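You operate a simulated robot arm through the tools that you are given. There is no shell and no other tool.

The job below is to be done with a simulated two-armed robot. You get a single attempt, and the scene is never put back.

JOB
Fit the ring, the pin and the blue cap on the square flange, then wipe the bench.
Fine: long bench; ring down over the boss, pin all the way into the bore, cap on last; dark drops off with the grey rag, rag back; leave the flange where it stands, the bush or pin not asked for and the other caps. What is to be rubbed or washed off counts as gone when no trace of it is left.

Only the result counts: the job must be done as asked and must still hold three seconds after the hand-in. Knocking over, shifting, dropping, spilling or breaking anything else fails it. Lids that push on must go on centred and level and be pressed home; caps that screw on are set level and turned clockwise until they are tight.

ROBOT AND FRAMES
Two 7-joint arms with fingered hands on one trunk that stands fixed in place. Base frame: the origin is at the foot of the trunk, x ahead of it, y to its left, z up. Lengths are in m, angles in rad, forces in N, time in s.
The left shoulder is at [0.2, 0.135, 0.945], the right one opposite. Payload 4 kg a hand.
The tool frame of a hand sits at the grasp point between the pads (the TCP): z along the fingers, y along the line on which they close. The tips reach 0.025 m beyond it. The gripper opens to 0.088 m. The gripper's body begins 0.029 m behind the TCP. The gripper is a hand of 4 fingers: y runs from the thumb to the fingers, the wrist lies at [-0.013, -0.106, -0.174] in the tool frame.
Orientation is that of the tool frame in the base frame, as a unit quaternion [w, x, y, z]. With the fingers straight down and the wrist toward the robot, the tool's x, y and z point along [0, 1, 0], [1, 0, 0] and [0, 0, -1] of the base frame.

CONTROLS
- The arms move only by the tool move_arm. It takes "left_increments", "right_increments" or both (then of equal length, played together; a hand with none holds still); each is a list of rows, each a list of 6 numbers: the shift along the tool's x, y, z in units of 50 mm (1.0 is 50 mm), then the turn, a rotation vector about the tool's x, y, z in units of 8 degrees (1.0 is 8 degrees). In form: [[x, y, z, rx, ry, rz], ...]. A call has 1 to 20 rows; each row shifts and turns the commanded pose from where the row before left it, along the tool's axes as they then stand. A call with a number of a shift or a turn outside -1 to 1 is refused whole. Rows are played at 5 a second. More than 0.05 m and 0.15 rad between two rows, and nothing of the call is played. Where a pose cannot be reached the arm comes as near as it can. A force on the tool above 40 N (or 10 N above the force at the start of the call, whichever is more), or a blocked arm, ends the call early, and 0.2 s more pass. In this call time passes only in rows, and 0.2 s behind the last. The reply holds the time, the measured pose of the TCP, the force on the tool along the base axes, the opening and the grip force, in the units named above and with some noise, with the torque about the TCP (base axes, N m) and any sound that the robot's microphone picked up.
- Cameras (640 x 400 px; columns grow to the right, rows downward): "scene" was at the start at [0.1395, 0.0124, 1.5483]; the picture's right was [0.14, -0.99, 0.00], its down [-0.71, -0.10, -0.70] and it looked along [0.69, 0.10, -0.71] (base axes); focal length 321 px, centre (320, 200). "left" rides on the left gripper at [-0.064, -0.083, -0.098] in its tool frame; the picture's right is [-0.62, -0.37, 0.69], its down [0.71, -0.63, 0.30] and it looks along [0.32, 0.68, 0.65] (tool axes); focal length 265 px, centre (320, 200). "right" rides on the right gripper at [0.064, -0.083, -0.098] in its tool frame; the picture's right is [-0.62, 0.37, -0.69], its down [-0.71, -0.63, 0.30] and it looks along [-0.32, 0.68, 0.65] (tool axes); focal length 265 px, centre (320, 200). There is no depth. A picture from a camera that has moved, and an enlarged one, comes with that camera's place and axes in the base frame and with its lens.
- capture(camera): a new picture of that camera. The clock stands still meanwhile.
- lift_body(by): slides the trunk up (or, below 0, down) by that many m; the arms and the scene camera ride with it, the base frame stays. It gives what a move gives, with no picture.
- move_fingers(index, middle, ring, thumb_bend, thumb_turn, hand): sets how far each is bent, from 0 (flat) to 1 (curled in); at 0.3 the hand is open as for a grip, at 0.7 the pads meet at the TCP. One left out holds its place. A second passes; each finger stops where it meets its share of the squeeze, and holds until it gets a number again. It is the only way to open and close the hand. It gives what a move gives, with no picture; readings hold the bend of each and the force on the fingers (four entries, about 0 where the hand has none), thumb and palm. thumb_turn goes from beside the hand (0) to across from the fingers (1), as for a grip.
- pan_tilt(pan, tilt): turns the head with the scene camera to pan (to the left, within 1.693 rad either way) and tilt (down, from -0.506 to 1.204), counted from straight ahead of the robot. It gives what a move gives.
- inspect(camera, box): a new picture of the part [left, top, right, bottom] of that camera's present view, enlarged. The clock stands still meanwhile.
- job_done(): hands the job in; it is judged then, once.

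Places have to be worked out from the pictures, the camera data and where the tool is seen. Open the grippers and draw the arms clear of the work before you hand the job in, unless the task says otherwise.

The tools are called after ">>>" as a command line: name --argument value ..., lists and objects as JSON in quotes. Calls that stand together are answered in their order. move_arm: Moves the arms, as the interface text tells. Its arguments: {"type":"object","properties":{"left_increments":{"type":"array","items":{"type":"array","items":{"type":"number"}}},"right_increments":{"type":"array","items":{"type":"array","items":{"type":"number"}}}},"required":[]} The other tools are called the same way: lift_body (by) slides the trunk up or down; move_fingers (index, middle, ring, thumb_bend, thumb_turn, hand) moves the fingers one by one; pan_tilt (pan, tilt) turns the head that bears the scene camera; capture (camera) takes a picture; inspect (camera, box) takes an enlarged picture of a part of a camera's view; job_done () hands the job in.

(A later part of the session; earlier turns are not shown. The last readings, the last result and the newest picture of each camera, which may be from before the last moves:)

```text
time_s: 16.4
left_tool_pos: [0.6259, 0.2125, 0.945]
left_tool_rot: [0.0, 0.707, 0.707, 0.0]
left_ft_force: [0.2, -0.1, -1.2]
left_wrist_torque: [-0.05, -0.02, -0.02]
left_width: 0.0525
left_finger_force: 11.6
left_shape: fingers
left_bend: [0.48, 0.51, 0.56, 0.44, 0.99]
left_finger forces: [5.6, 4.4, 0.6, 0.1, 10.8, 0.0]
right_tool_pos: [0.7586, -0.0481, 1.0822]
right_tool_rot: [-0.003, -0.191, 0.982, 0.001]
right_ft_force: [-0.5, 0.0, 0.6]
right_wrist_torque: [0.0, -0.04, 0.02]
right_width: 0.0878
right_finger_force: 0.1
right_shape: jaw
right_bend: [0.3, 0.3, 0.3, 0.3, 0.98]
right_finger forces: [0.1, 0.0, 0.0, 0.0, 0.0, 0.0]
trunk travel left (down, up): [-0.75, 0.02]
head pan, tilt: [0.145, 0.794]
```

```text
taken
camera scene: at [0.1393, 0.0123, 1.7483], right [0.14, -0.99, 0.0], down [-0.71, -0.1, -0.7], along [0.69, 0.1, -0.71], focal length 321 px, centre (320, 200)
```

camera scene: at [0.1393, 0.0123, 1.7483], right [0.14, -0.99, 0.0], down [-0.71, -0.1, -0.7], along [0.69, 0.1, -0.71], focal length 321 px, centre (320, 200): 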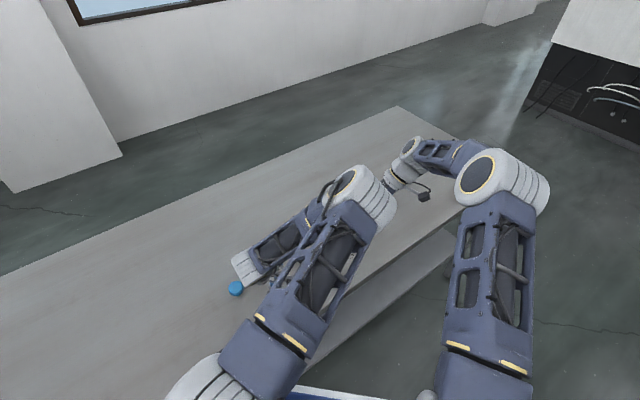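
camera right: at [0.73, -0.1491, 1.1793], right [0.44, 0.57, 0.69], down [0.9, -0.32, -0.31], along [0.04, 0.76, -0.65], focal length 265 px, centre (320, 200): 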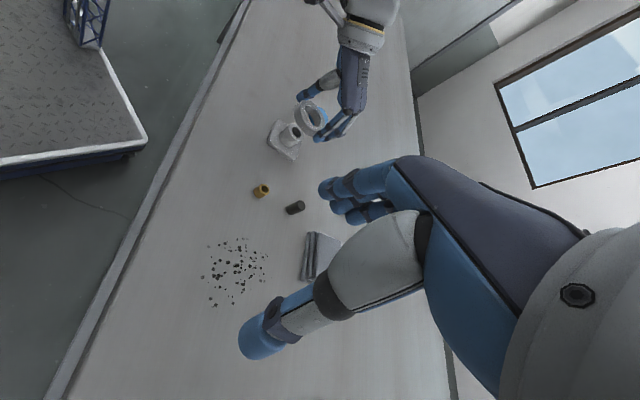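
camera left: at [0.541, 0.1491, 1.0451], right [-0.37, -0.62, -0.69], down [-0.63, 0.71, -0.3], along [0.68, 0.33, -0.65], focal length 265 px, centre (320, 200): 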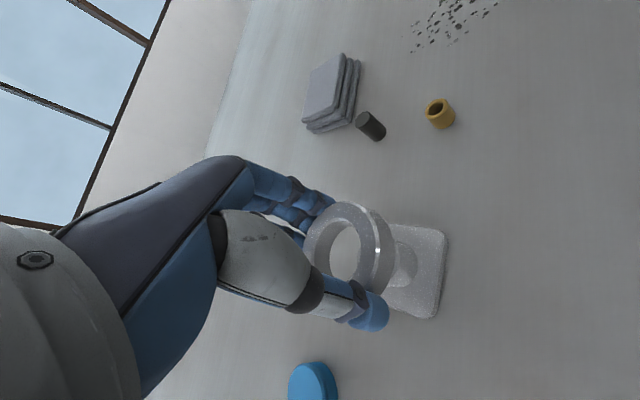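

The ring and boss are both clear in the right view now. Zooming in from both hand cameras.

>>> inspect --camera "right" --box '[255, 95, 351, 155]'

>>> inspect --camera "left" --box '[290, 190, 450, 330]'

```text
6.67 times, centred on (303, 125) of right
camera zoom: at [0.73, -0.1491, 1.1793], right [0.44, 0.57, 0.69], down [0.9, -0.32, -0.31], along [0.04, 0.76, -0.65], focal length 1769 px, centre (433, 700)
```

zoom: 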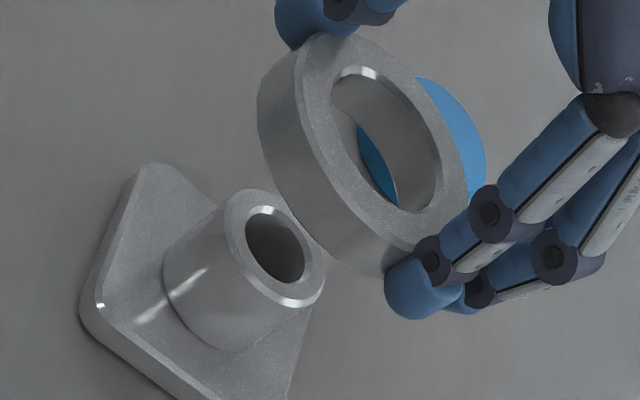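

```text
2.86 times, centred on (370, 260) of left
camera zoom: at [0.5405, 0.1486, 1.045], right [-0.37, -0.62, -0.69], down [-0.63, 0.71, -0.3], along [0.68, 0.32, -0.65], focal length 758 px, centre (177, 29)
```

zoom: 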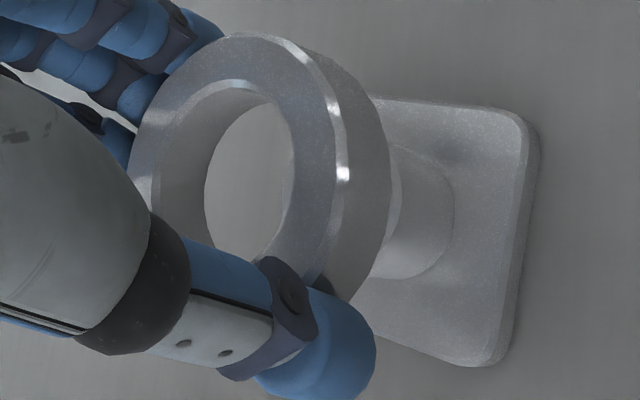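

From the side view the ring centre is offset roughly −5 mm in x and a few mm in +y of the boss axis. I'll correct +5 mm x, −3 mm y and lower 18 mm so the gap is small, then re-measure.

>>> move_arm --left_increments '[[-0.06, 0.1, 0, 0, 0, 0], [0, 0, 0.18, 0, 0, 0], [0, 0, 0.18, 0, 0, 0]]'

>>> inspect --camera "right" --box '[255, 95, 351, 155]'

>>> inspect --camera "left" --box '[290, 190, 450, 330]'

```text
time_s: 17.2
left_tool_pos: [0.6291, 0.2089, 0.9282]
left_tool_rot: [-0.001, 0.707, 0.707, 0.0]
left_ft_force: [-0.7, 0.5, 0.1]
left_wrist_torque: [0.01, -0.03, 0.01]
left_width: 0.0524
left_finger_force: 10.6
left_shape: fingers
left_bend: [0.48, 0.51, 0.56, 0.44, 0.99]
left_finger forces: [5.6, 4.4, 0.5, 0.0, 10.7, 0.0]
right_tool_pos: [0.7593, -0.0473, 1.081]
right_tool_rot: [-0.004, -0.191, 0.982, 0.001]
right_ft_force: [-0.4, 0.4, -0.5]
right_wrist_torque: [0.0, -0.05, 0.01]
right_width: 0.0875
right_finger_force: 0.1
right_shape: jaw
right_bend: [0.3, 0.3, 0.3, 0.3, 0.98]
right_finger forces: [0.1, 0.2, 0.0, 0.0, 0.0, 0.0]
trunk travel left (down, up): [-0.75, 0.02]
head pan, tilt: [0.145, 0.794]
```

```text
6.67 times, centred on (303, 125) of right
camera zoom: at [0.7299, -0.1489, 1.1792], right [0.44, 0.57, 0.69], down [0.9, -0.32, -0.31], along [0.04, 0.76, -0.65], focal length 1769 px, centre (433, 700)
```

zoom: 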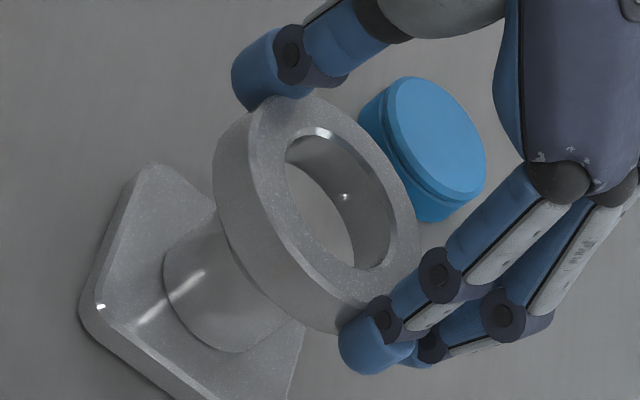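

```text
2.86 times, centred on (370, 260) of left
camera zoom: at [0.5461, 0.1455, 1.0271], right [-0.37, -0.62, -0.69], down [-0.63, 0.71, -0.3], along [0.68, 0.32, -0.65], focal length 758 px, centre (177, 29)
```

zoom: 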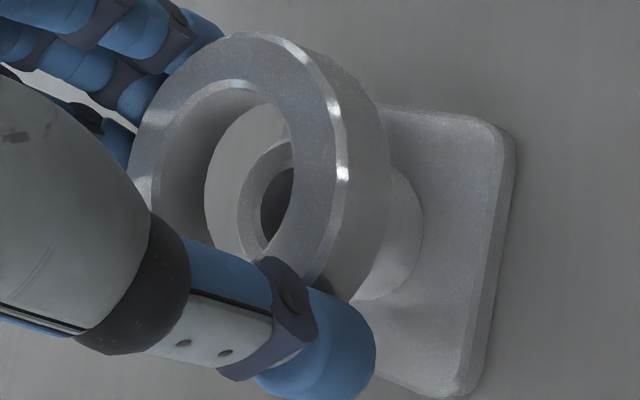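

The side view suggests alignment, but the left view hints at an offset. I'll zoom in closer on the hole from the left camera to measure both ellipses precisely.

>>> inspect --camera "left" --box '[320, 205, 416, 265]'

>>> inspect --camera "right" --box '[275, 105, 339, 150]'

```text
6.67 times, centred on (368, 235) of left
camera zoom: at [0.5461, 0.1455, 1.0271], right [-0.37, -0.62, -0.69], down [-0.63, 0.71, -0.3], along [0.68, 0.32, -0.65], focal length 1769 px, centre (0, -33)
```

zoom: 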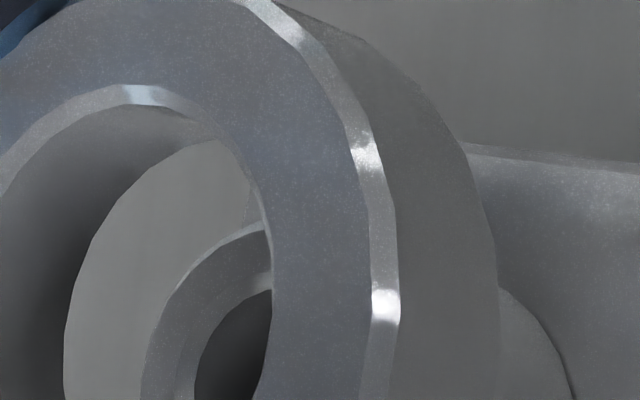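

```text
8.89 times, centred on (307, 128) of right
camera zoom: at [0.7299, -0.1489, 1.1792], right [0.44, 0.57, 0.69], down [0.9, -0.32, -0.31], along [0.04, 0.76, -0.65], focal length 2359 px, centre (436, 844)
```

zoom: 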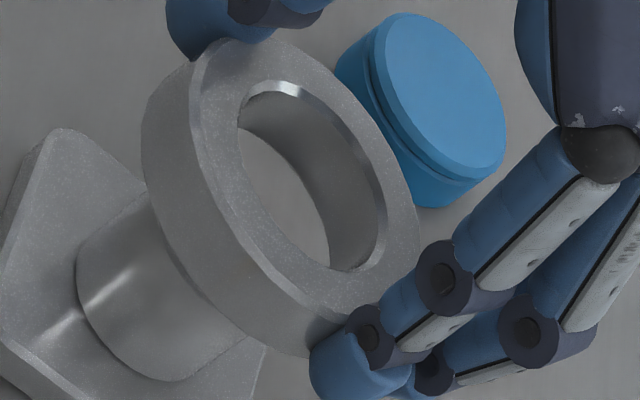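

Boss position (0.626, 0.212, 0.887) is confirmed by all three cameras; the ring is about +2 mm in x and −2 mm in y off it. I'll correct that and lower 8 mm to just above the boss top.

>>> move_arm --left_increments '[[0.04, -0.036, 0.0, 0, 0, 0], [0, 0, 0.08, 0, 0, 0], [0, 0, 0.08, 0, 0, 0]]'

>>> inspect --camera "right" --box '[255, 95, 351, 155]'

>>> inspect --camera "left" --box '[310, 195, 406, 265]'

```text
time_s: 18.0
left_tool_pos: [0.63, 0.2126, 0.92]
left_tool_rot: [0.0, 0.707, 0.707, 0.0]
left_ft_force: [-0.1, 0.4, -0.2]
left_wrist_torque: [0.01, -0.02, 0.02]
left_width: 0.0526
left_finger_force: 10.4
left_shape: fingers
left_bend: [0.48, 0.51, 0.56, 0.44, 0.99]
left_finger forces: [5.6, 4.4, 0.6, 0.1, 10.7, 0.0]
right_tool_pos: [0.7587, -0.0471, 1.0802]
right_tool_rot: [-0.003, -0.191, 0.982, 0.001]
right_ft_force: [-0.2, 0.5, 0.6]
right_wrist_torque: [0.02, 0.0, 0.03]
right_width: 0.0876
right_finger_force: 0.1
right_shape: jaw
right_bend: [0.3, 0.3, 0.3, 0.3, 0.98]
right_finger forces: [0.0, 0.0, 0.1, 0.0, 0.0, 0.0]
trunk travel left (down, up): [-0.75, 0.02]
head pan, tilt: [0.145, 0.794]
```

```text
6.67 times, centred on (303, 125) of right
camera zoom: at [0.7299, -0.1489, 1.1792], right [0.44, 0.57, 0.69], down [0.9, -0.32, -0.31], along [0.04, 0.76, -0.65], focal length 1769 px, centre (433, 700)
```

zoom: 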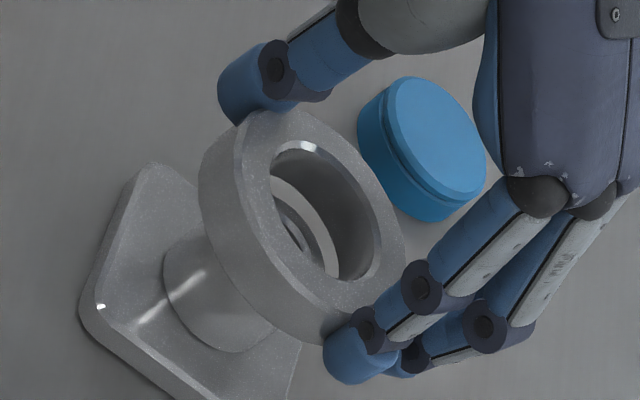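

```text
5.71 times, centred on (358, 230) of left
camera zoom: at [0.5455, 0.1477, 1.0195], right [-0.37, -0.62, -0.69], down [-0.63, 0.71, -0.3], along [0.68, 0.32, -0.65], focal length 1517 px, centre (103, 29)
```

zoom: 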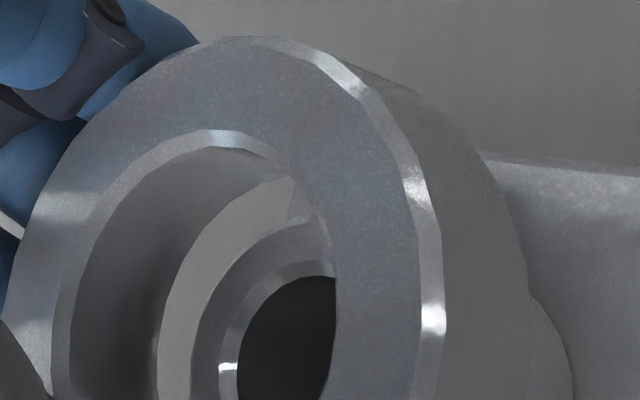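

Averaging both views, the ring still needs about −2.4 mm x and +0.7 mm y. I'll apply that, then lower gently in small steps watching the force.

>>> move_arm --left_increments '[[0.014, -0.048, 0.0, 0, 0, 0], [0, 0, 0.03, 0, 0, 0], [0, 0, 0.03, 0, 0, 0], [0, 0, 0.03, 0, 0, 0], [0, 0, 0.03, 0, 0, 0]]'

>>> inspect --camera "right" --box '[255, 95, 351, 155]'

>>> inspect --camera "left" --box '[310, 195, 406, 265]'

```text
time_s: 19.2
left_tool_pos: [0.6275, 0.2123, 0.9151]
left_tool_rot: [0.001, 0.707, 0.707, 0.001]
left_ft_force: [0.0, -0.9, 11.5]
left_wrist_torque: [0.04, -0.18, -0.04]
left_width: 0.0527
left_finger_force: 11.0
left_shape: fingers
left_bend: [0.48, 0.51, 0.56, 0.44, 0.99]
left_finger forces: [5.6, 5.3, 0.5, 0.0, 11.3, 0.0]
right_tool_pos: [0.7578, -0.0478, 1.0809]
right_tool_rot: [-0.004, -0.19, 0.982, 0.0]
right_ft_force: [-0.3, 0.1, -0.2]
right_wrist_torque: [0.02, 0.01, 0.02]
right_width: 0.0874
right_finger_force: 0.1
right_shape: jaw
right_bend: [0.3, 0.3, 0.3, 0.3, 0.98]
right_finger forces: [0.1, 0.1, 0.0, 0.0, 0.0, 0.0]
trunk travel left (down, up): [-0.75, 0.02]
head pan, tilt: [0.145, 0.794]
```

```text
6.67 times, centred on (303, 125) of right
camera zoom: at [0.7297, -0.149, 1.1795], right [0.44, 0.57, 0.69], down [0.9, -0.32, -0.31], along [0.04, 0.76, -0.65], focal length 1769 px, centre (433, 700)
```

zoom: 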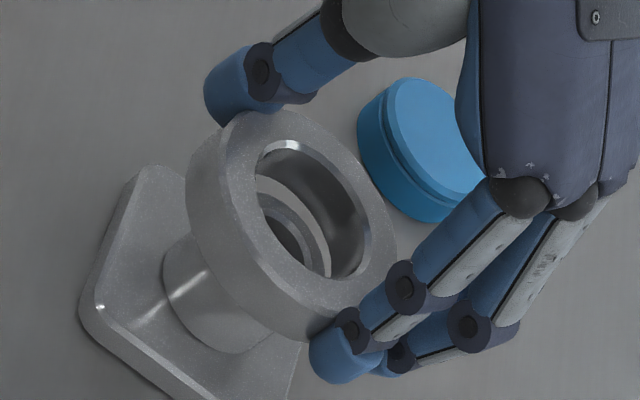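

```text
5.71 times, centred on (358, 230) of left
camera zoom: at [0.5428, 0.1489, 1.0143], right [-0.37, -0.62, -0.69], down [-0.63, 0.71, -0.31], along [0.69, 0.32, -0.65], focal length 1517 px, centre (103, 29)
```

zoom: 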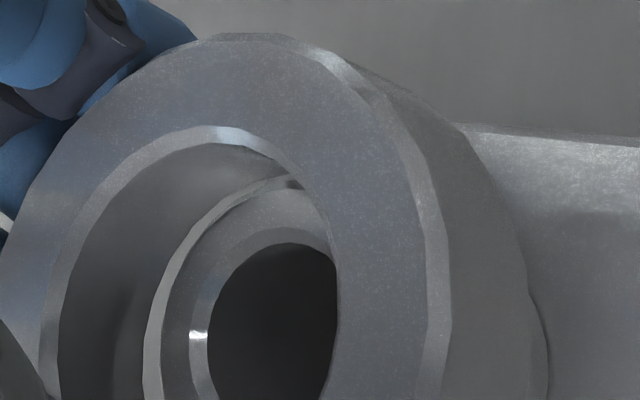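

The ring now touches the boss top lightly (11.5 N), so the two rims are at the same height and parallax-free. I'll zoom on the gap to see which way to nudge.

>>> inspect --camera "left" --box '[312, 218, 376, 282]'

>>> inspect --camera "right" --box '[275, 108, 331, 148]'

```text
6.25 times, centred on (344, 250) of left
camera zoom: at [0.5428, 0.1489, 1.0143], right [-0.37, -0.62, -0.69], down [-0.63, 0.71, -0.31], along [0.69, 0.32, -0.65], focal length 1659 px, centre (170, -112)
```

zoom: 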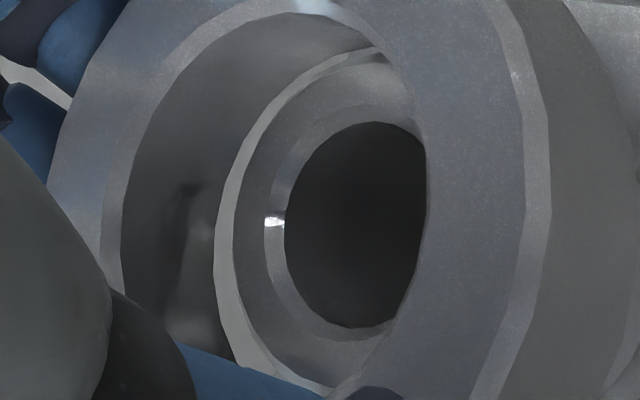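

```text
10.00 times, centred on (303, 128) of right
camera zoom: at [0.7297, -0.149, 1.1795], right [0.44, 0.57, 0.69], down [0.9, -0.32, -0.31], along [0.04, 0.76, -0.65], focal length 2654 px, centre (490, 920)
```

zoom: 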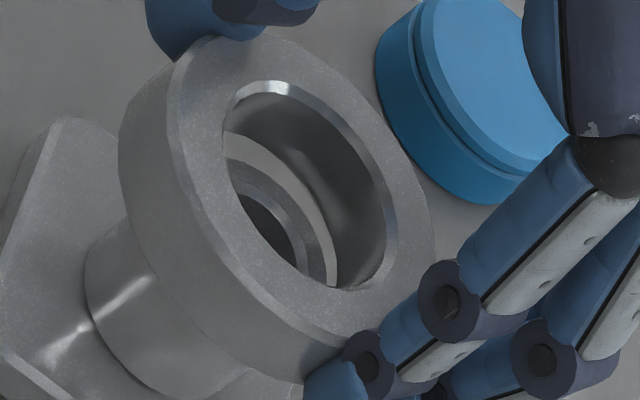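

Readings are ambiguous about which side touches. I'll back up 2 mm to see the contact clear and re-read the force baseline.

>>> move_arm --left_increments '[[0, 0, -0.04, 0, 0, 0], [0, 0, 0, 0, 0, 0]]'

>>> inspect --camera "left" --box '[312, 218, 376, 282]'

>>> inspect --camera "right" --box '[275, 108, 331, 148]'

```text
time_s: 19.8
left_tool_pos: [0.6271, 0.2126, 0.9158]
left_tool_rot: [0.0, 0.707, 0.708, 0.0]
left_ft_force: [1.3, -0.5, 4.1]
left_wrist_torque: [0.0, -0.11, -0.01]
left_width: 0.0522
left_finger_force: 11.5
left_shape: fingers
left_bend: [0.48, 0.51, 0.56, 0.45, 0.99]
left_finger forces: [6.2, 5.5, 0.7, 0.0, 10.4, 0.0]
right_tool_pos: [0.7586, -0.0485, 1.0797]
right_tool_rot: [-0.004, -0.19, 0.982, 0.0]
right_ft_force: [0.7, -0.8, 0.8]
right_wrist_torque: [-0.04, -0.01, 0.03]
right_width: 0.0878
right_finger_force: 0.1
right_shape: jaw
right_bend: [0.3, 0.3, 0.3, 0.3, 0.98]
right_finger forces: [0.1, 0.1, 0.0, 0.0, 0.0, 0.0]
trunk travel left (down, up): [-0.75, 0.02]
head pan, tilt: [0.145, 0.794]
```

```text
6.25 times, centred on (344, 250) of left
camera zoom: at [0.5427, 0.149, 1.0153], right [-0.37, -0.62, -0.69], down [-0.63, 0.71, -0.3], along [0.68, 0.32, -0.65], focal length 1659 px, centre (170, -112)
```

zoom: 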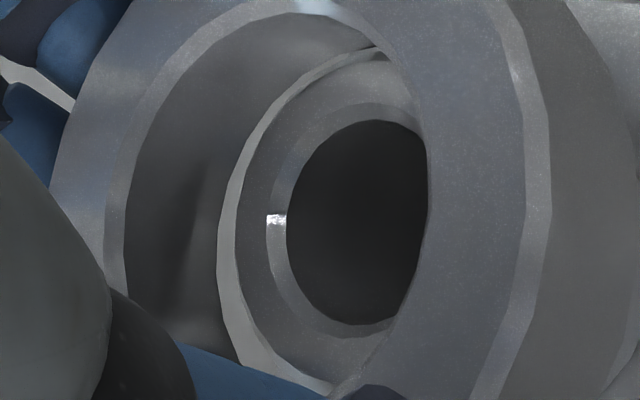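

```text
10.00 times, centred on (303, 128) of right
camera zoom: at [0.7298, -0.1489, 1.1792], right [0.44, 0.57, 0.69], down [0.9, -0.32, -0.31], along [0.04, 0.76, -0.65], focal length 2654 px, centre (490, 920)
```

zoom: 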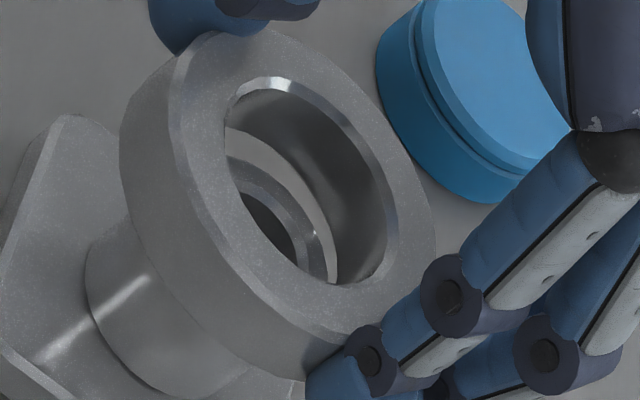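

Torque puts the contact on the +x rim, and the side view shows the gap narrowing toward +x, so the ring sits too far −x. I'll shift +1.3 mm in x and lower gently again.

>>> move_arm --left_increments '[[0, 0, -0.03, 0, 0, 0], [0, 0.026, 0, 0, 0, 0], [0, 0, 0, 0, 0, 0], [0, 0, 0.03, 0, 0, 0], [0, 0, 0.03, 0, 0, 0], [0, 0, 0.03, 0, 0, 0]]'

>>> inspect --camera "right" --box '[275, 108, 331, 148]'

>>> inspect --camera "left" --box '[312, 218, 376, 282]'

```text
time_s: 21.2
left_tool_pos: [0.6296, 0.213, 0.9145]
left_tool_rot: [0.0, 0.708, 0.706, 0.0]
left_ft_force: [-0.5, -0.2, -0.7]
left_wrist_torque: [0.0, 0.01, 0.01]
left_width: 0.0524
left_finger_force: 11.1
left_shape: fingers
left_bend: [0.48, 0.51, 0.56, 0.45, 0.99]
left_finger forces: [5.7, 4.5, 0.5, 0.0, 10.6, 0.0]
right_tool_pos: [0.7588, -0.0475, 1.0807]
right_tool_rot: [-0.004, -0.191, 0.982, 0.001]
right_ft_force: [-0.9, 0.0, 0.3]
right_wrist_torque: [-0.03, 0.02, -0.01]
right_width: 0.0874
right_finger_force: 0.0
right_shape: jaw
right_bend: [0.3, 0.3, 0.3, 0.3, 0.98]
right_finger forces: [0.1, 0.0, 0.0, 0.0, 0.0, 0.0]
trunk travel left (down, up): [-0.75, 0.02]
head pan, tilt: [0.145, 0.794]
```

```text
10.00 times, centred on (303, 128) of right
camera zoom: at [0.7299, -0.1489, 1.1792], right [0.44, 0.57, 0.69], down [0.9, -0.32, -0.31], along [0.04, 0.76, -0.65], focal length 2654 px, centre (490, 920)
```

zoom: 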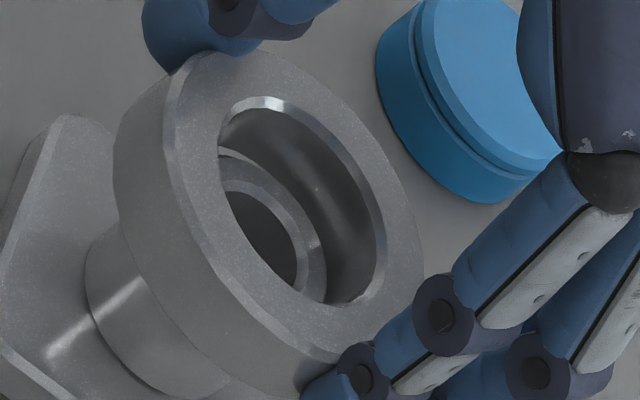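

```text
6.25 times, centred on (344, 250) of left
camera zoom: at [0.5445, 0.1491, 1.0121], right [-0.37, -0.62, -0.69], down [-0.63, 0.71, -0.3], along [0.68, 0.32, -0.65], focal length 1659 px, centre (170, -112)
```

zoom: 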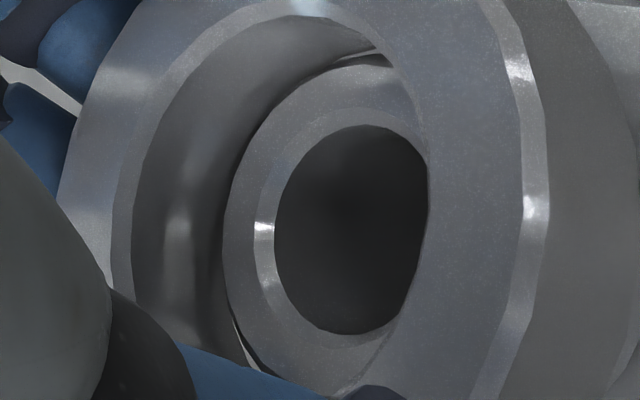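

The ring slipped past the boss rim with no force (z now lower than the earlier contact). I'll continue lowering in small steps.

>>> move_arm --left_increments '[[0, 0, 0.04, 0, 0, 0], [0, 0, 0.04, 0, 0, 0], [0, 0, 0.04, 0, 0, 0], [0, 0, 0.04, 0, 0, 0], [0, 0, 0.04, 0, 0, 0]]'

>>> inspect --camera "right" --box '[275, 108, 331, 148]'

>>> inspect --camera "left" --box '[312, 218, 376, 282]'

```text
time_s: 22.4
left_tool_pos: [0.6285, 0.213, 0.9039]
left_tool_rot: [0.0, 0.707, 0.707, -0.001]
left_ft_force: [-0.3, -1.3, -1.1]
left_wrist_torque: [-0.02, 0.02, 0.02]
left_width: 0.0521
left_finger_force: 10.7
left_shape: fingers
left_bend: [0.48, 0.51, 0.56, 0.45, 0.99]
left_finger forces: [5.6, 4.5, 0.6, 0.0, 10.8, 0.0]
right_tool_pos: [0.7577, -0.0484, 1.0801]
right_tool_rot: [-0.003, -0.19, 0.982, 0.001]
right_ft_force: [-0.5, -0.4, 0.5]
right_wrist_torque: [0.02, 0.01, 0.04]
right_width: 0.0874
right_finger_force: 0.0
right_shape: jaw
right_bend: [0.3, 0.3, 0.3, 0.3, 0.98]
right_finger forces: [0.1, 0.1, 0.0, 0.0, 0.1, 0.1]
trunk travel left (down, up): [-0.75, 0.02]
head pan, tilt: [0.145, 0.794]
```

```text
10.00 times, centred on (303, 128) of right
camera zoom: at [0.7299, -0.1489, 1.1792], right [0.44, 0.57, 0.69], down [0.9, -0.32, -0.31], along [0.04, 0.76, -0.65], focal length 2654 px, centre (490, 920)
```

zoom: 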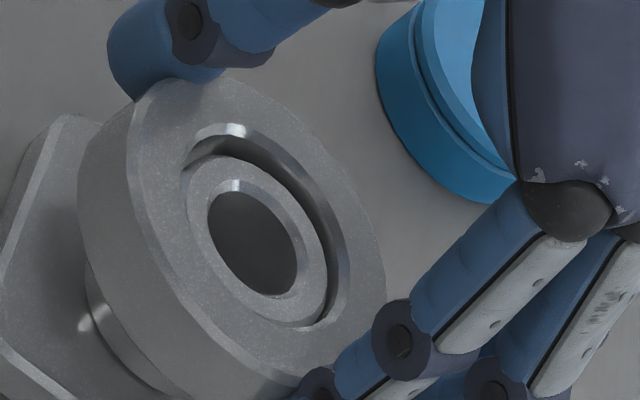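

```text
6.25 times, centred on (344, 250) of left
camera zoom: at [0.5441, 0.1493, 1.0023], right [-0.37, -0.62, -0.69], down [-0.63, 0.71, -0.3], along [0.68, 0.32, -0.65], focal length 1659 px, centre (170, -112)
```

zoom: 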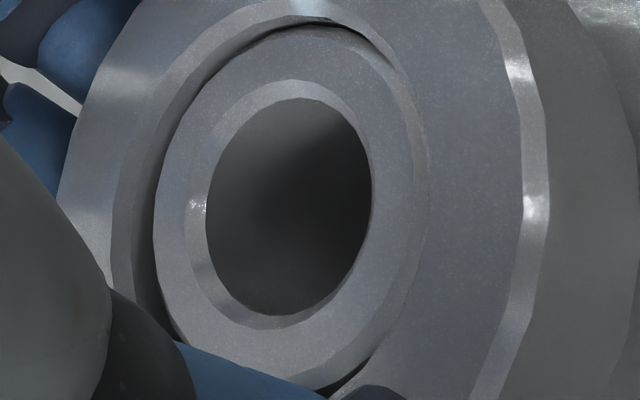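

The boss is now inside the ring, well centred. Continue lowering until it seats on the flange base.

>>> move_arm --left_increments '[[0, 0, 0.04, 0, 0, 0], [0, 0, 0.04, 0, 0, 0], [0, 0, 0.04, 0, 0, 0], [0, 0, 0.04, 0, 0, 0], [0, 0, 0.03, 0, 0, 0], [0, 0, 0.03, 0, 0, 0]]'

>>> inspect --camera "right" --box '[270, 105, 334, 150]'

>>> inspect --camera "left" --box '[300, 200, 396, 270]'

```text
time_s: 23.8
left_tool_pos: [0.6281, 0.2136, 0.8923]
left_tool_rot: [-0.001, 0.707, 0.707, 0.0]
left_ft_force: [0.0, -0.4, 0.5]
left_wrist_torque: [-0.02, -0.02, 0.01]
left_width: 0.0526
left_finger_force: 10.9
left_shape: fingers
left_bend: [0.48, 0.51, 0.56, 0.45, 0.99]
left_finger forces: [5.8, 4.5, 0.4, 0.0, 10.5, 0.1]
right_tool_pos: [0.7584, -0.048, 1.082]
right_tool_rot: [-0.003, -0.191, 0.982, 0.0]
right_ft_force: [-0.3, -0.9, -0.4]
right_wrist_torque: [0.0, 0.0, 0.0]
right_width: 0.0876
right_finger_force: 0.1
right_shape: jaw
right_bend: [0.3, 0.3, 0.3, 0.3, 0.98]
right_finger forces: [0.1, 0.0, 0.0, 0.0, 0.1, 0.0]
trunk travel left (down, up): [-0.75, 0.02]
head pan, tilt: [0.145, 0.794]
```

```text
8.89 times, centred on (302, 128) of right
camera zoom: at [0.7299, -0.1489, 1.1792], right [0.44, 0.57, 0.69], down [0.9, -0.32, -0.31], along [0.04, 0.76, -0.65], focal length 2359 px, centre (480, 844)
```

zoom: 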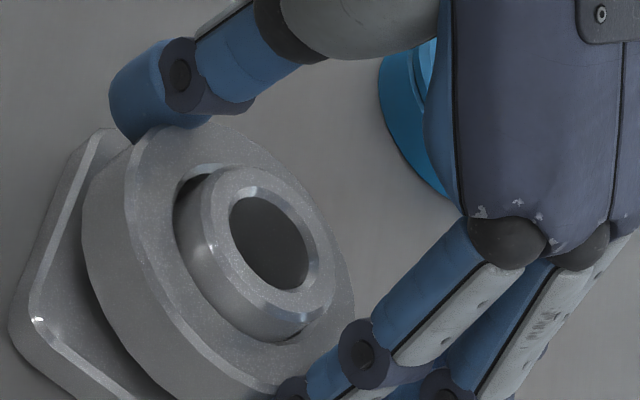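

```text
5.71 times, centred on (348, 235) of left
camera zoom: at [0.5439, 0.1499, 0.9914], right [-0.37, -0.62, -0.69], down [-0.63, 0.71, -0.3], along [0.68, 0.32, -0.65], focal length 1517 px, centre (160, 0)
```

zoom: 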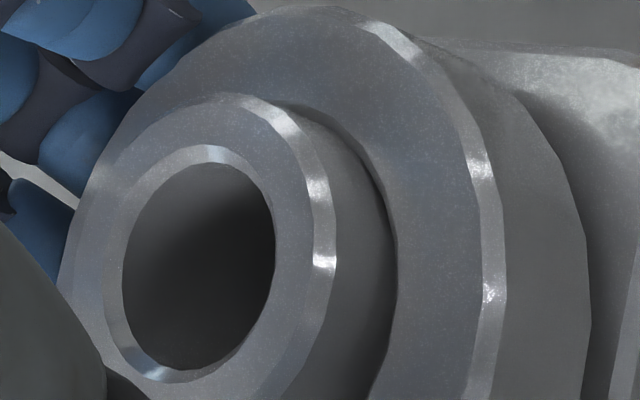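

No contact yet; a few more mm to go. I'll lower in 1.5 mm steps and watch for contact force.

>>> move_arm --left_increments '[[0, 0, 0.03, 0, 0, 0], [0, 0, 0.03, 0, 0, 0], [0, 0, 0.03, 0, 0, 0]]'

>>> inspect --camera "right" --box '[270, 105, 334, 150]'

```text
time_s: 24.6
left_tool_pos: [0.6302, 0.2134, 0.8886]
left_tool_rot: [0.001, 0.707, 0.707, 0.0]
left_ft_force: [-2.3, -0.1, 7.7]
left_wrist_torque: [0.1, -0.2, 0.01]
left_width: 0.0526
left_finger_force: 15.9
left_shape: fingers
left_bend: [0.48, 0.51, 0.56, 0.45, 0.99]
left_finger forces: [4.9, 15.2, 0.5, 0.1, 11.7, 0.1]
right_tool_pos: [0.7572, -0.0478, 1.0805]
right_tool_rot: [-0.004, -0.191, 0.982, 0.0]
right_ft_force: [0.7, -0.6, -0.6]
right_wrist_torque: [-0.02, -0.02, 0.0]
right_width: 0.0877
right_finger_force: 0.1
right_shape: jaw
right_bend: [0.3, 0.3, 0.3, 0.3, 0.98]
right_finger forces: [0.0, 0.0, 0.0, 0.1, 0.0, 0.1]
trunk travel left (down, up): [-0.75, 0.02]
head pan, tilt: [0.145, 0.794]
```

```text
8.89 times, centred on (302, 128) of right
camera zoom: at [0.7297, -0.1489, 1.1795], right [0.44, 0.57, 0.69], down [0.9, -0.32, -0.31], along [0.04, 0.76, -0.65], focal length 2359 px, centre (480, 844)
```

zoom: 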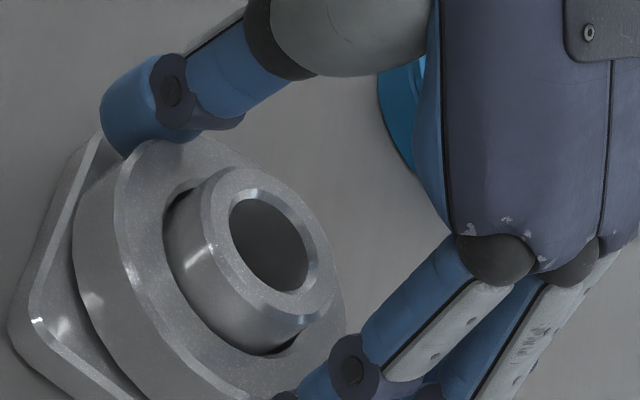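

The middle fingertip has met the flange base; the ring is about seated. I'll back up ~1.5 mm to unload and open the fingers so the ring settles.

>>> move_arm --left_increments '[[0, 0, -0.03, 0, 0, 0], [0, 0, 0, 0, 0, 0]]'

>>> move_fingers --hand "left" --index 0.4 --middle 0.4 --ring 0.4 --thumb_bend 0.36

>>> inspect --camera "right" --box '[270, 105, 334, 150]'

```text
time_s: 25.2
left_tool_pos: [0.6285, 0.2122, 0.8902]
left_tool_rot: [0.0, 0.707, 0.707, 0.0]
left_ft_force: [0.9, 1.6, 2.5]
left_wrist_torque: [0.03, -0.07, -0.01]
left_width: 0.0527
left_finger_force: 11.6
left_shape: fingers
left_bend: [0.48, 0.51, 0.56, 0.45, 0.99]
left_finger forces: [5.8, 7.0, 0.6, 0.1, 10.2, 0.0]
right_tool_pos: [0.7591, -0.0479, 1.0807]
right_tool_rot: [-0.003, -0.191, 0.982, 0.0]
right_ft_force: [-0.2, -0.7, -0.5]
right_wrist_torque: [0.01, 0.02, -0.02]
right_width: 0.0876
right_finger_force: 0.0
right_shape: jaw
right_bend: [0.3, 0.3, 0.3, 0.3, 0.98]
right_finger forces: [0.0, 0.0, 0.1, 0.0, 0.0, 0.0]
trunk travel left (down, up): [-0.75, 0.02]
head pan, tilt: [0.145, 0.794]
```

```text
time_s: 26.2
left_tool_pos: [0.6281, 0.213, 0.8904]
left_tool_rot: [0.0, 0.707, 0.707, 0.0]
left_ft_force: [0.0, -0.1, -0.4]
left_wrist_torque: [0.01, 0.0, -0.03]
left_width: 0.0672
left_finger_force: 0.2
left_shape: fingers
left_bend: [0.4, 0.4, 0.4, 0.36, 0.98]
left_finger forces: [0.1, 0.1, 0.0, 0.0, 0.0, 0.0]
right_tool_pos: [0.7586, -0.0477, 1.0807]
right_tool_rot: [-0.004, -0.191, 0.982, 0.0]
right_ft_force: [0.2, 0.9, -0.6]
right_wrist_torque: [-0.03, 0.0, 0.03]
right_width: 0.0874
right_finger_force: 0.1
right_shape: jaw
right_bend: [0.3, 0.3, 0.3, 0.3, 0.98]
right_finger forces: [0.0, 0.1, 0.1, 0.0, 0.0, 0.0]
trunk travel left (down, up): [-0.75, 0.02]
head pan, tilt: [0.145, 0.794]
```

```text
8.89 times, centred on (302, 128) of right
camera zoom: at [0.7299, -0.1489, 1.1792], right [0.44, 0.57, 0.69], down [0.9, -0.32, -0.31], along [0.04, 0.76, -0.65], focal length 2359 px, centre (480, 844)
```

zoom: 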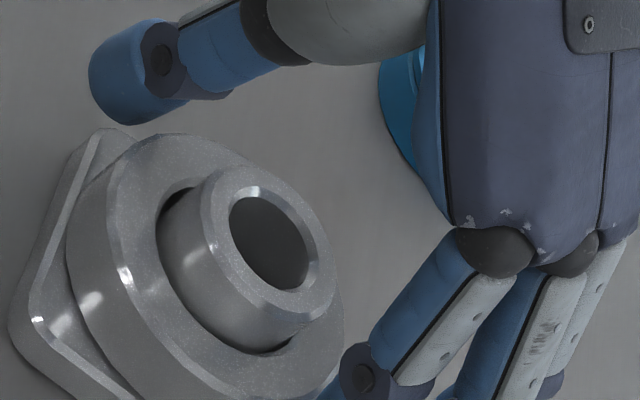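

The ring settled onto the flange base and the flange didn't move. I'll open fully and lift the hand 11 cm straight up.

>>> move_fingers --hand "left" --index 0.3 --middle 0.3 --ring 0.3 --thumb_bend 0.3

>>> move_arm --left_increments '[[0, 0, -0.4, 0, 0, 0], [0, 0, -0.8, 0, 0, 0], [0, 0, -0.9, 0, 0, 0]]'

>>> inspect --camera "right" --box '[260, 100, 340, 160]'

>>> capture --camera "left"

```text
time_s: 27.2
left_tool_pos: [0.6273, 0.2118, 0.8902]
left_tool_rot: [0.0, 0.707, 0.707, 0.0]
left_ft_force: [0.1, -0.5, 0.1]
left_wrist_torque: [0.04, 0.0, -0.02]
left_width: 0.0843
left_finger_force: 0.1
left_shape: fingers
left_bend: [0.3, 0.3, 0.3, 0.3, 0.98]
left_finger forces: [0.0, 0.0, 0.1, 0.0, 0.0, 0.0]
right_tool_pos: [0.7589, -0.0472, 1.0811]
right_tool_rot: [-0.003, -0.19, 0.982, 0.0]
right_ft_force: [-0.7, -0.2, -0.1]
right_wrist_torque: [0.01, 0.02, -0.01]
right_width: 0.0877
right_finger_force: 0.0
right_shape: jaw
right_bend: [0.3, 0.3, 0.3, 0.3, 0.98]
right_finger forces: [0.0, 0.0, 0.1, 0.0, 0.0, 0.0]
trunk travel left (down, up): [-0.75, 0.02]
head pan, tilt: [0.145, 0.794]
```

```text
time_s: 28.0
left_tool_pos: [0.626, 0.2108, 0.9942]
left_tool_rot: [0.0, 0.707, 0.707, 0.001]
left_ft_force: [-1.5, -1.2, -1.1]
left_wrist_torque: [0.01, 0.04, 0.02]
left_width: 0.0844
left_finger_force: 0.1
left_shape: fingers
left_bend: [0.3, 0.3, 0.3, 0.3, 0.98]
left_finger forces: [0.0, 0.0, 0.0, 0.0, 0.0, 0.1]
right_tool_pos: [0.7589, -0.0475, 1.0804]
right_tool_rot: [-0.003, -0.191, 0.981, 0.0]
right_ft_force: [0.5, 0.1, -0.8]
right_wrist_torque: [-0.01, 0.05, 0.01]
right_width: 0.0877
right_finger_force: 0.1
right_shape: jaw
right_bend: [0.3, 0.3, 0.3, 0.3, 0.98]
right_finger forces: [0.1, 0.0, 0.0, 0.0, 0.0, 0.0]
trunk travel left (down, up): [-0.75, 0.02]
head pan, tilt: [0.145, 0.794]
```

```text
6.67 times, centred on (300, 130) of right
camera zoom: at [0.73, -0.1489, 1.179], right [0.44, 0.57, 0.69], down [0.9, -0.32, -0.31], along [0.04, 0.76, -0.65], focal length 1769 px, centre (453, 667)
```

zoom: 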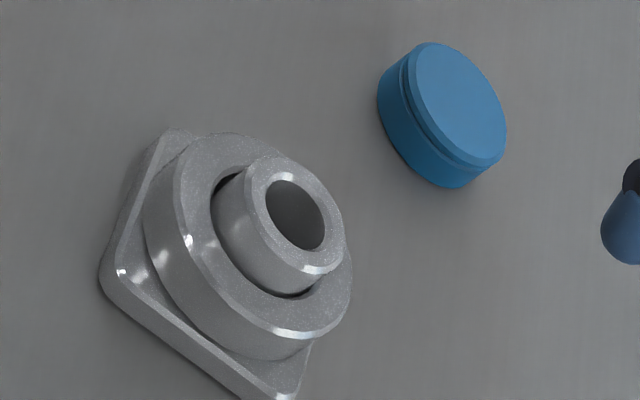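

```text
taken
camera left: at [0.5428, 0.1473, 1.0929], right [-0.37, -0.62, -0.69], down [-0.63, 0.71, -0.3], along [0.68, 0.32, -0.65], focal length 265 px, centre (320, 200)
```

left: 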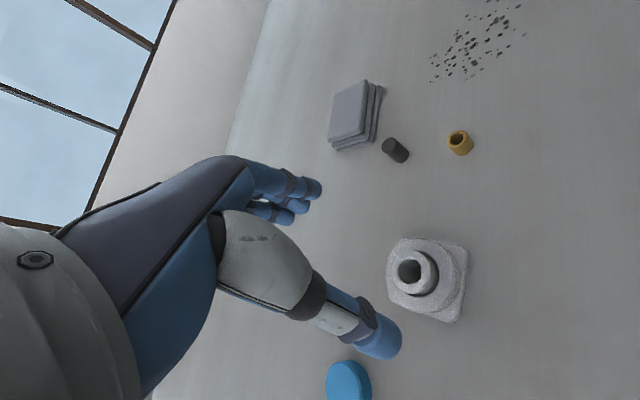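

Ring is seated. Next the black pin at about (0.744, 0.151). To avoid the rag and bush I'll yaw the left hand about −70° (fingers toward −y) above the pin.

>>> move_arm --left_increments '[[-0.4, 0.787, 0, 0, 0, 0], [-0.4, 0.787, 0, 0, 0, 0], [-0.4, 0.787, 0, 0, 0, 0], [0, 0, 0, 0, 0, 0.97], [0, 0, 0, 0, 0, 0.97], [0, 0, 0, 0, 0, 0.97], [0, 0, 0, 0, 0, 0.97], [0, 0, 0, 0, 0, 0.97], [0, 0, 0, 0, 0, 0.97], [0, 0, 0, 0, 0, 0.97], [0, 0, 0, 0, 0, 0.97], [0, 0, 0, 0, 0, 0.97]]'

>>> capture --camera "right"

>>> capture --camera "left"

```text
time_s: 30.6
left_tool_pos: [0.7475, 0.153, 0.995]
left_tool_rot: [0.0, 0.985, 0.174, 0.0]
left_ft_force: [0.0, -0.5, 0.9]
left_wrist_torque: [-0.02, 0.0, 0.03]
left_width: 0.0847
left_finger_force: 0.1
left_shape: fingers
left_bend: [0.3, 0.3, 0.3, 0.3, 0.98]
left_finger forces: [0.0, 0.0, 0.1, 0.0, 0.0, 0.0]
right_tool_pos: [0.7595, -0.0477, 1.0807]
right_tool_rot: [-0.004, -0.191, 0.981, 0.001]
right_ft_force: [0.3, 0.2, 0.0]
right_wrist_torque: [-0.01, -0.01, -0.03]
right_width: 0.0875
right_finger_force: 0.1
right_shape: jaw
right_bend: [0.3, 0.3, 0.3, 0.3, 0.98]
right_finger forces: [0.1, 0.0, 0.1, 0.0, 0.1, 0.0]
trunk travel left (down, up): [-0.75, 0.02]
head pan, tilt: [0.145, 0.794]
```

```text
taken
camera right: at [0.7298, -0.1491, 1.1792], right [0.44, 0.57, 0.69], down [0.9, -0.32, -0.31], along [0.04, 0.76, -0.65], focal length 265 px, centre (320, 200)
```

right: 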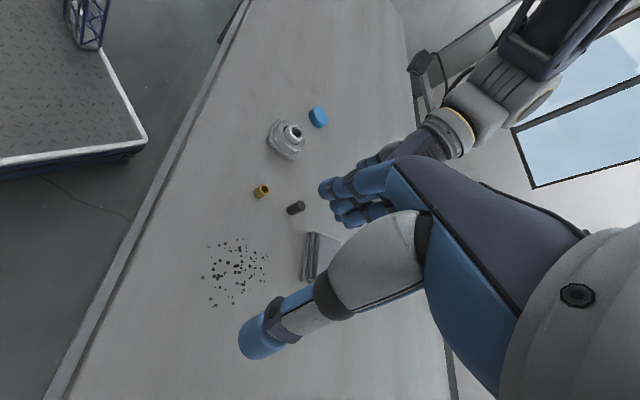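

```text
taken
camera left: at [0.6571, 0.2093, 1.0935], right [-0.71, 0.13, -0.69], down [0.46, 0.84, -0.3], along [0.54, -0.53, -0.65], focal length 265 px, centre (320, 200)
```

left: 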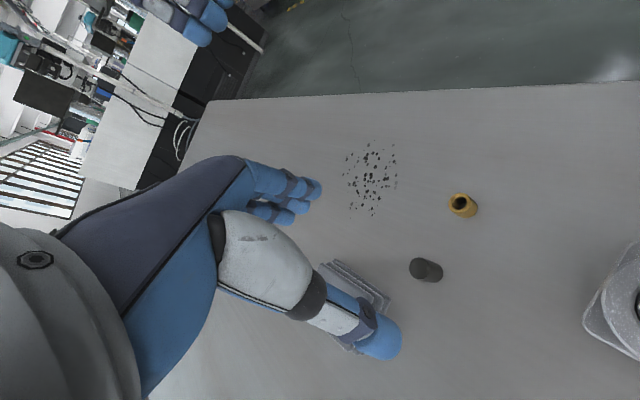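

Pin is where computed. I'll fine-align by ~2 mm and descend to z≈0.91 above it.

>>> move_arm --left_increments '[[-0.044, 0.022, 0.55, 0, 0, 0], [0, 0, 0.6, 0, 0, 0], [0, 0, 0.55, 0, 0, 0]]'

>>> inspect --camera "left" --box '[220, 130, 460, 380]'

>>> inspect --camera "right" --box '[240, 150, 368, 230]'

```text
time_s: 31.4
left_tool_pos: [0.7449, 0.1493, 0.9117]
left_tool_rot: [0.0, 0.984, 0.176, 0.0]
left_ft_force: [-0.4, 0.1, -0.7]
left_wrist_torque: [0.01, -0.04, -0.02]
left_width: 0.0846
left_finger_force: 0.1
left_shape: fingers
left_bend: [0.3, 0.3, 0.3, 0.3, 0.98]
left_finger forces: [0.0, 0.0, 0.0, 0.0, 0.0, 0.0]
right_tool_pos: [0.7598, -0.0481, 1.0808]
right_tool_rot: [-0.004, -0.191, 0.982, 0.0]
right_ft_force: [-0.5, -0.2, -0.3]
right_wrist_torque: [-0.01, 0.04, 0.01]
right_width: 0.0876
right_finger_force: 0.1
right_shape: jaw
right_bend: [0.3, 0.3, 0.3, 0.3, 0.98]
right_finger forces: [0.0, 0.1, 0.1, 0.0, 0.0, 0.0]
trunk travel left (down, up): [-0.75, 0.02]
head pan, tilt: [0.145, 0.794]
```

```text
1.60 times, centred on (340, 255) of left
camera zoom: at [0.6544, 0.2061, 1.0094], right [-0.71, 0.13, -0.69], down [0.45, 0.84, -0.3], along [0.54, -0.53, -0.65], focal length 425 px, centre (288, 112)
```

zoom: 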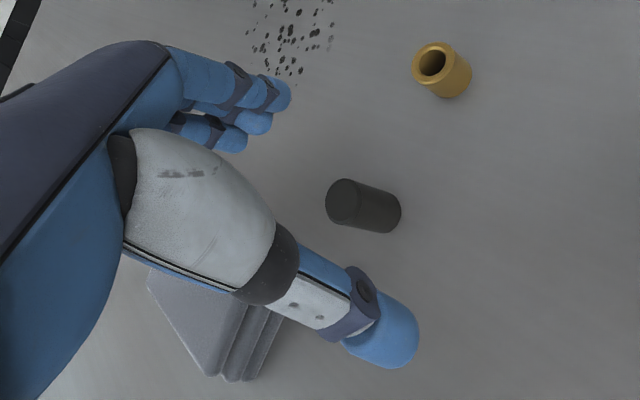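

```text
5.00 times, centred on (304, 190) of right
camera zoom: at [0.7298, -0.1492, 1.1792], right [0.44, 0.57, 0.69], down [0.9, -0.32, -0.31], along [0.04, 0.76, -0.65], focal length 1327 px, centre (400, 250)
```

zoom: 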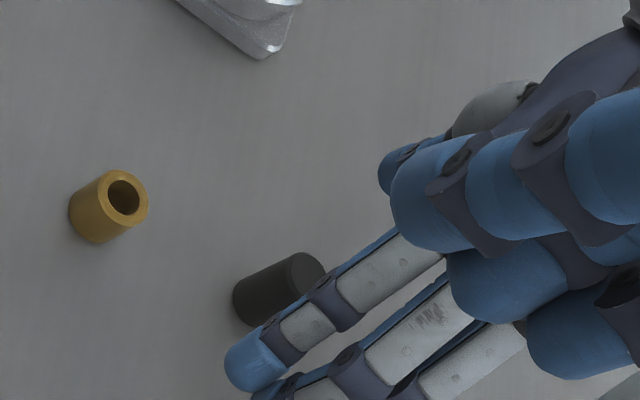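

Pin is within ~1 mm of expected. Index and middle fingers oppose the thumb around tool x≈+2.5 mm, so I'll place the pin there, descend to z≈0.885 and pre-close partway.

>>> move_arm --left_increments '[[-0.02, -0.02, 0.26, 0, 0, 0], [0, 0, 0.26, 0, 0, 0], [0, 0, 0, 0, 0, 0]]'

>>> move_fingers --hand "left" --index 0.5 --middle 0.5 --ring 0.45 --thumb_bend 0.5

>>> inspect --camera "left" --box '[250, 150, 410, 310]'

>>> inspect --camera "right" --box '[240, 160, 368, 240]'

```text
time_s: 32.2
left_tool_pos: [0.743, 0.1507, 0.8852]
left_tool_rot: [0.0, 0.984, 0.175, 0.0]
left_ft_force: [0.1, 0.3, 0.0]
left_wrist_torque: [-0.01, -0.01, 0.02]
left_width: 0.0844
left_finger_force: 0.1
left_shape: fingers
left_bend: [0.3, 0.3, 0.3, 0.3, 0.98]
left_finger forces: [0.0, 0.0, 0.0, 0.1, 0.0, 0.0]
right_tool_pos: [0.7585, -0.0475, 1.0811]
right_tool_rot: [-0.004, -0.191, 0.982, 0.001]
right_ft_force: [0.3, 0.1, 0.4]
right_wrist_torque: [0.01, 0.02, 0.01]
right_width: 0.0877
right_finger_force: 0.1
right_shape: jaw
right_bend: [0.3, 0.3, 0.3, 0.3, 0.98]
right_finger forces: [0.0, 0.0, 0.1, 0.0, 0.1, 0.0]
trunk travel left (down, up): [-0.75, 0.02]
head pan, tilt: [0.145, 0.794]
```

```text
time_s: 33.2
left_tool_pos: [0.7429, 0.1515, 0.8853]
left_tool_rot: [0.0, 0.984, 0.176, 0.0]
left_ft_force: [1.2, -0.2, -0.5]
left_wrist_torque: [0.01, 0.02, -0.02]
left_width: 0.0419
left_finger_force: 0.1
left_shape: fingers
left_bend: [0.5, 0.5, 0.45, 0.5, 1.0]
left_finger forces: [0.1, 0.0, 0.0, 0.0, 0.0, 0.1]
right_tool_pos: [0.7593, -0.0476, 1.0804]
right_tool_rot: [-0.003, -0.19, 0.982, 0.0]
right_ft_force: [-0.7, -0.7, -0.4]
right_wrist_torque: [-0.05, -0.01, 0.02]
right_width: 0.0875
right_finger_force: 0.0
right_shape: jaw
right_bend: [0.3, 0.3, 0.3, 0.3, 0.98]
right_finger forces: [0.0, 0.0, 0.0, 0.0, 0.0, 0.0]
trunk travel left (down, up): [-0.75, 0.02]
head pan, tilt: [0.145, 0.794]
```

```text
2.50 times, centred on (330, 230) of left
camera zoom: at [0.6534, 0.2082, 0.9835], right [-0.71, 0.13, -0.69], down [0.45, 0.84, -0.3], along [0.54, -0.53, -0.65], focal length 664 px, centre (295, 125)
```

zoom: 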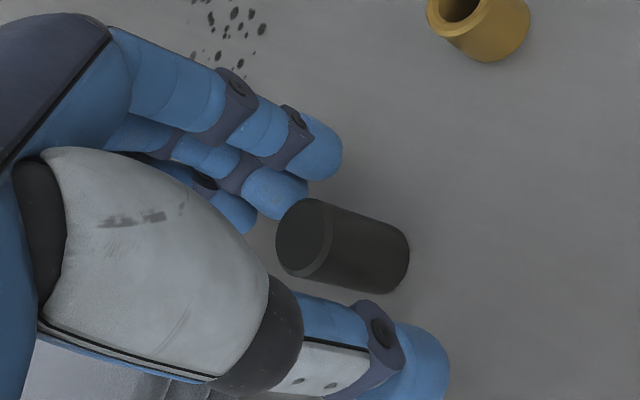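

```text
5.00 times, centred on (304, 200) of right
camera zoom: at [0.7299, -0.1489, 1.1792], right [0.44, 0.57, 0.69], down [0.9, -0.32, -0.31], along [0.04, 0.76, -0.65], focal length 1327 px, centre (400, 200)
```

zoom: 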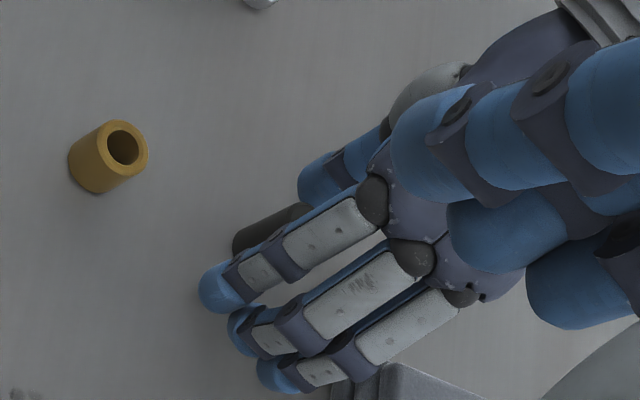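

The pin sits well between index/middle and thumb. I'll close further in a small step.

>>> move_fingers --hand "left" --index 0.58 --middle 0.58 --thumb_bend 0.58

>>> inspect --camera "left" --box '[250, 150, 410, 310]'

```text
time_s: 34.2
left_tool_pos: [0.7442, 0.1523, 0.885]
left_tool_rot: [-0.001, 0.985, 0.175, 0.0]
left_ft_force: [0.1, -0.2, 0.1]
left_wrist_torque: [-0.03, 0.0, 0.02]
left_width: 0.0266
left_finger_force: 0.0
left_shape: fingers
left_bend: [0.57, 0.57, 0.45, 0.57, 1.0]
left_finger forces: [0.0, 0.0, 0.0, 0.0, 0.0, 0.0]
right_tool_pos: [0.7604, -0.0469, 1.0814]
right_tool_rot: [-0.003, -0.191, 0.982, 0.0]
right_ft_force: [-0.2, -1.1, 0.0]
right_wrist_torque: [0.01, 0.01, 0.01]
right_width: 0.0877
right_finger_force: 0.2
right_shape: jaw
right_bend: [0.3, 0.3, 0.3, 0.3, 0.98]
right_finger forces: [0.0, 0.0, 0.0, 0.1, 0.0, 0.1]
trunk travel left (down, up): [-0.75, 0.02]
head pan, tilt: [0.145, 0.794]
```

```text
2.50 times, centred on (330, 230) of left
camera zoom: at [0.6534, 0.2082, 0.9835], right [-0.71, 0.13, -0.69], down [0.45, 0.84, -0.3], along [0.54, -0.53, -0.65], focal length 664 px, centre (295, 125)
```

zoom: 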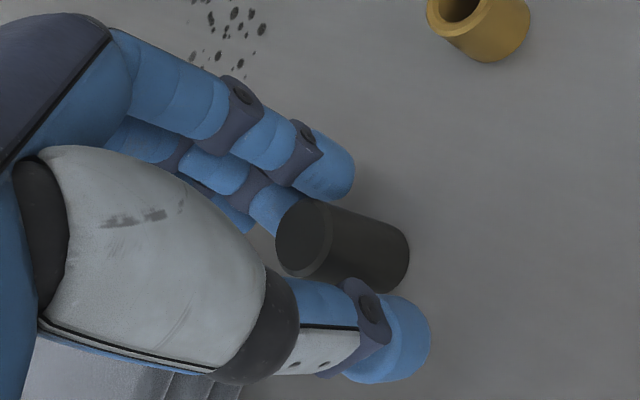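

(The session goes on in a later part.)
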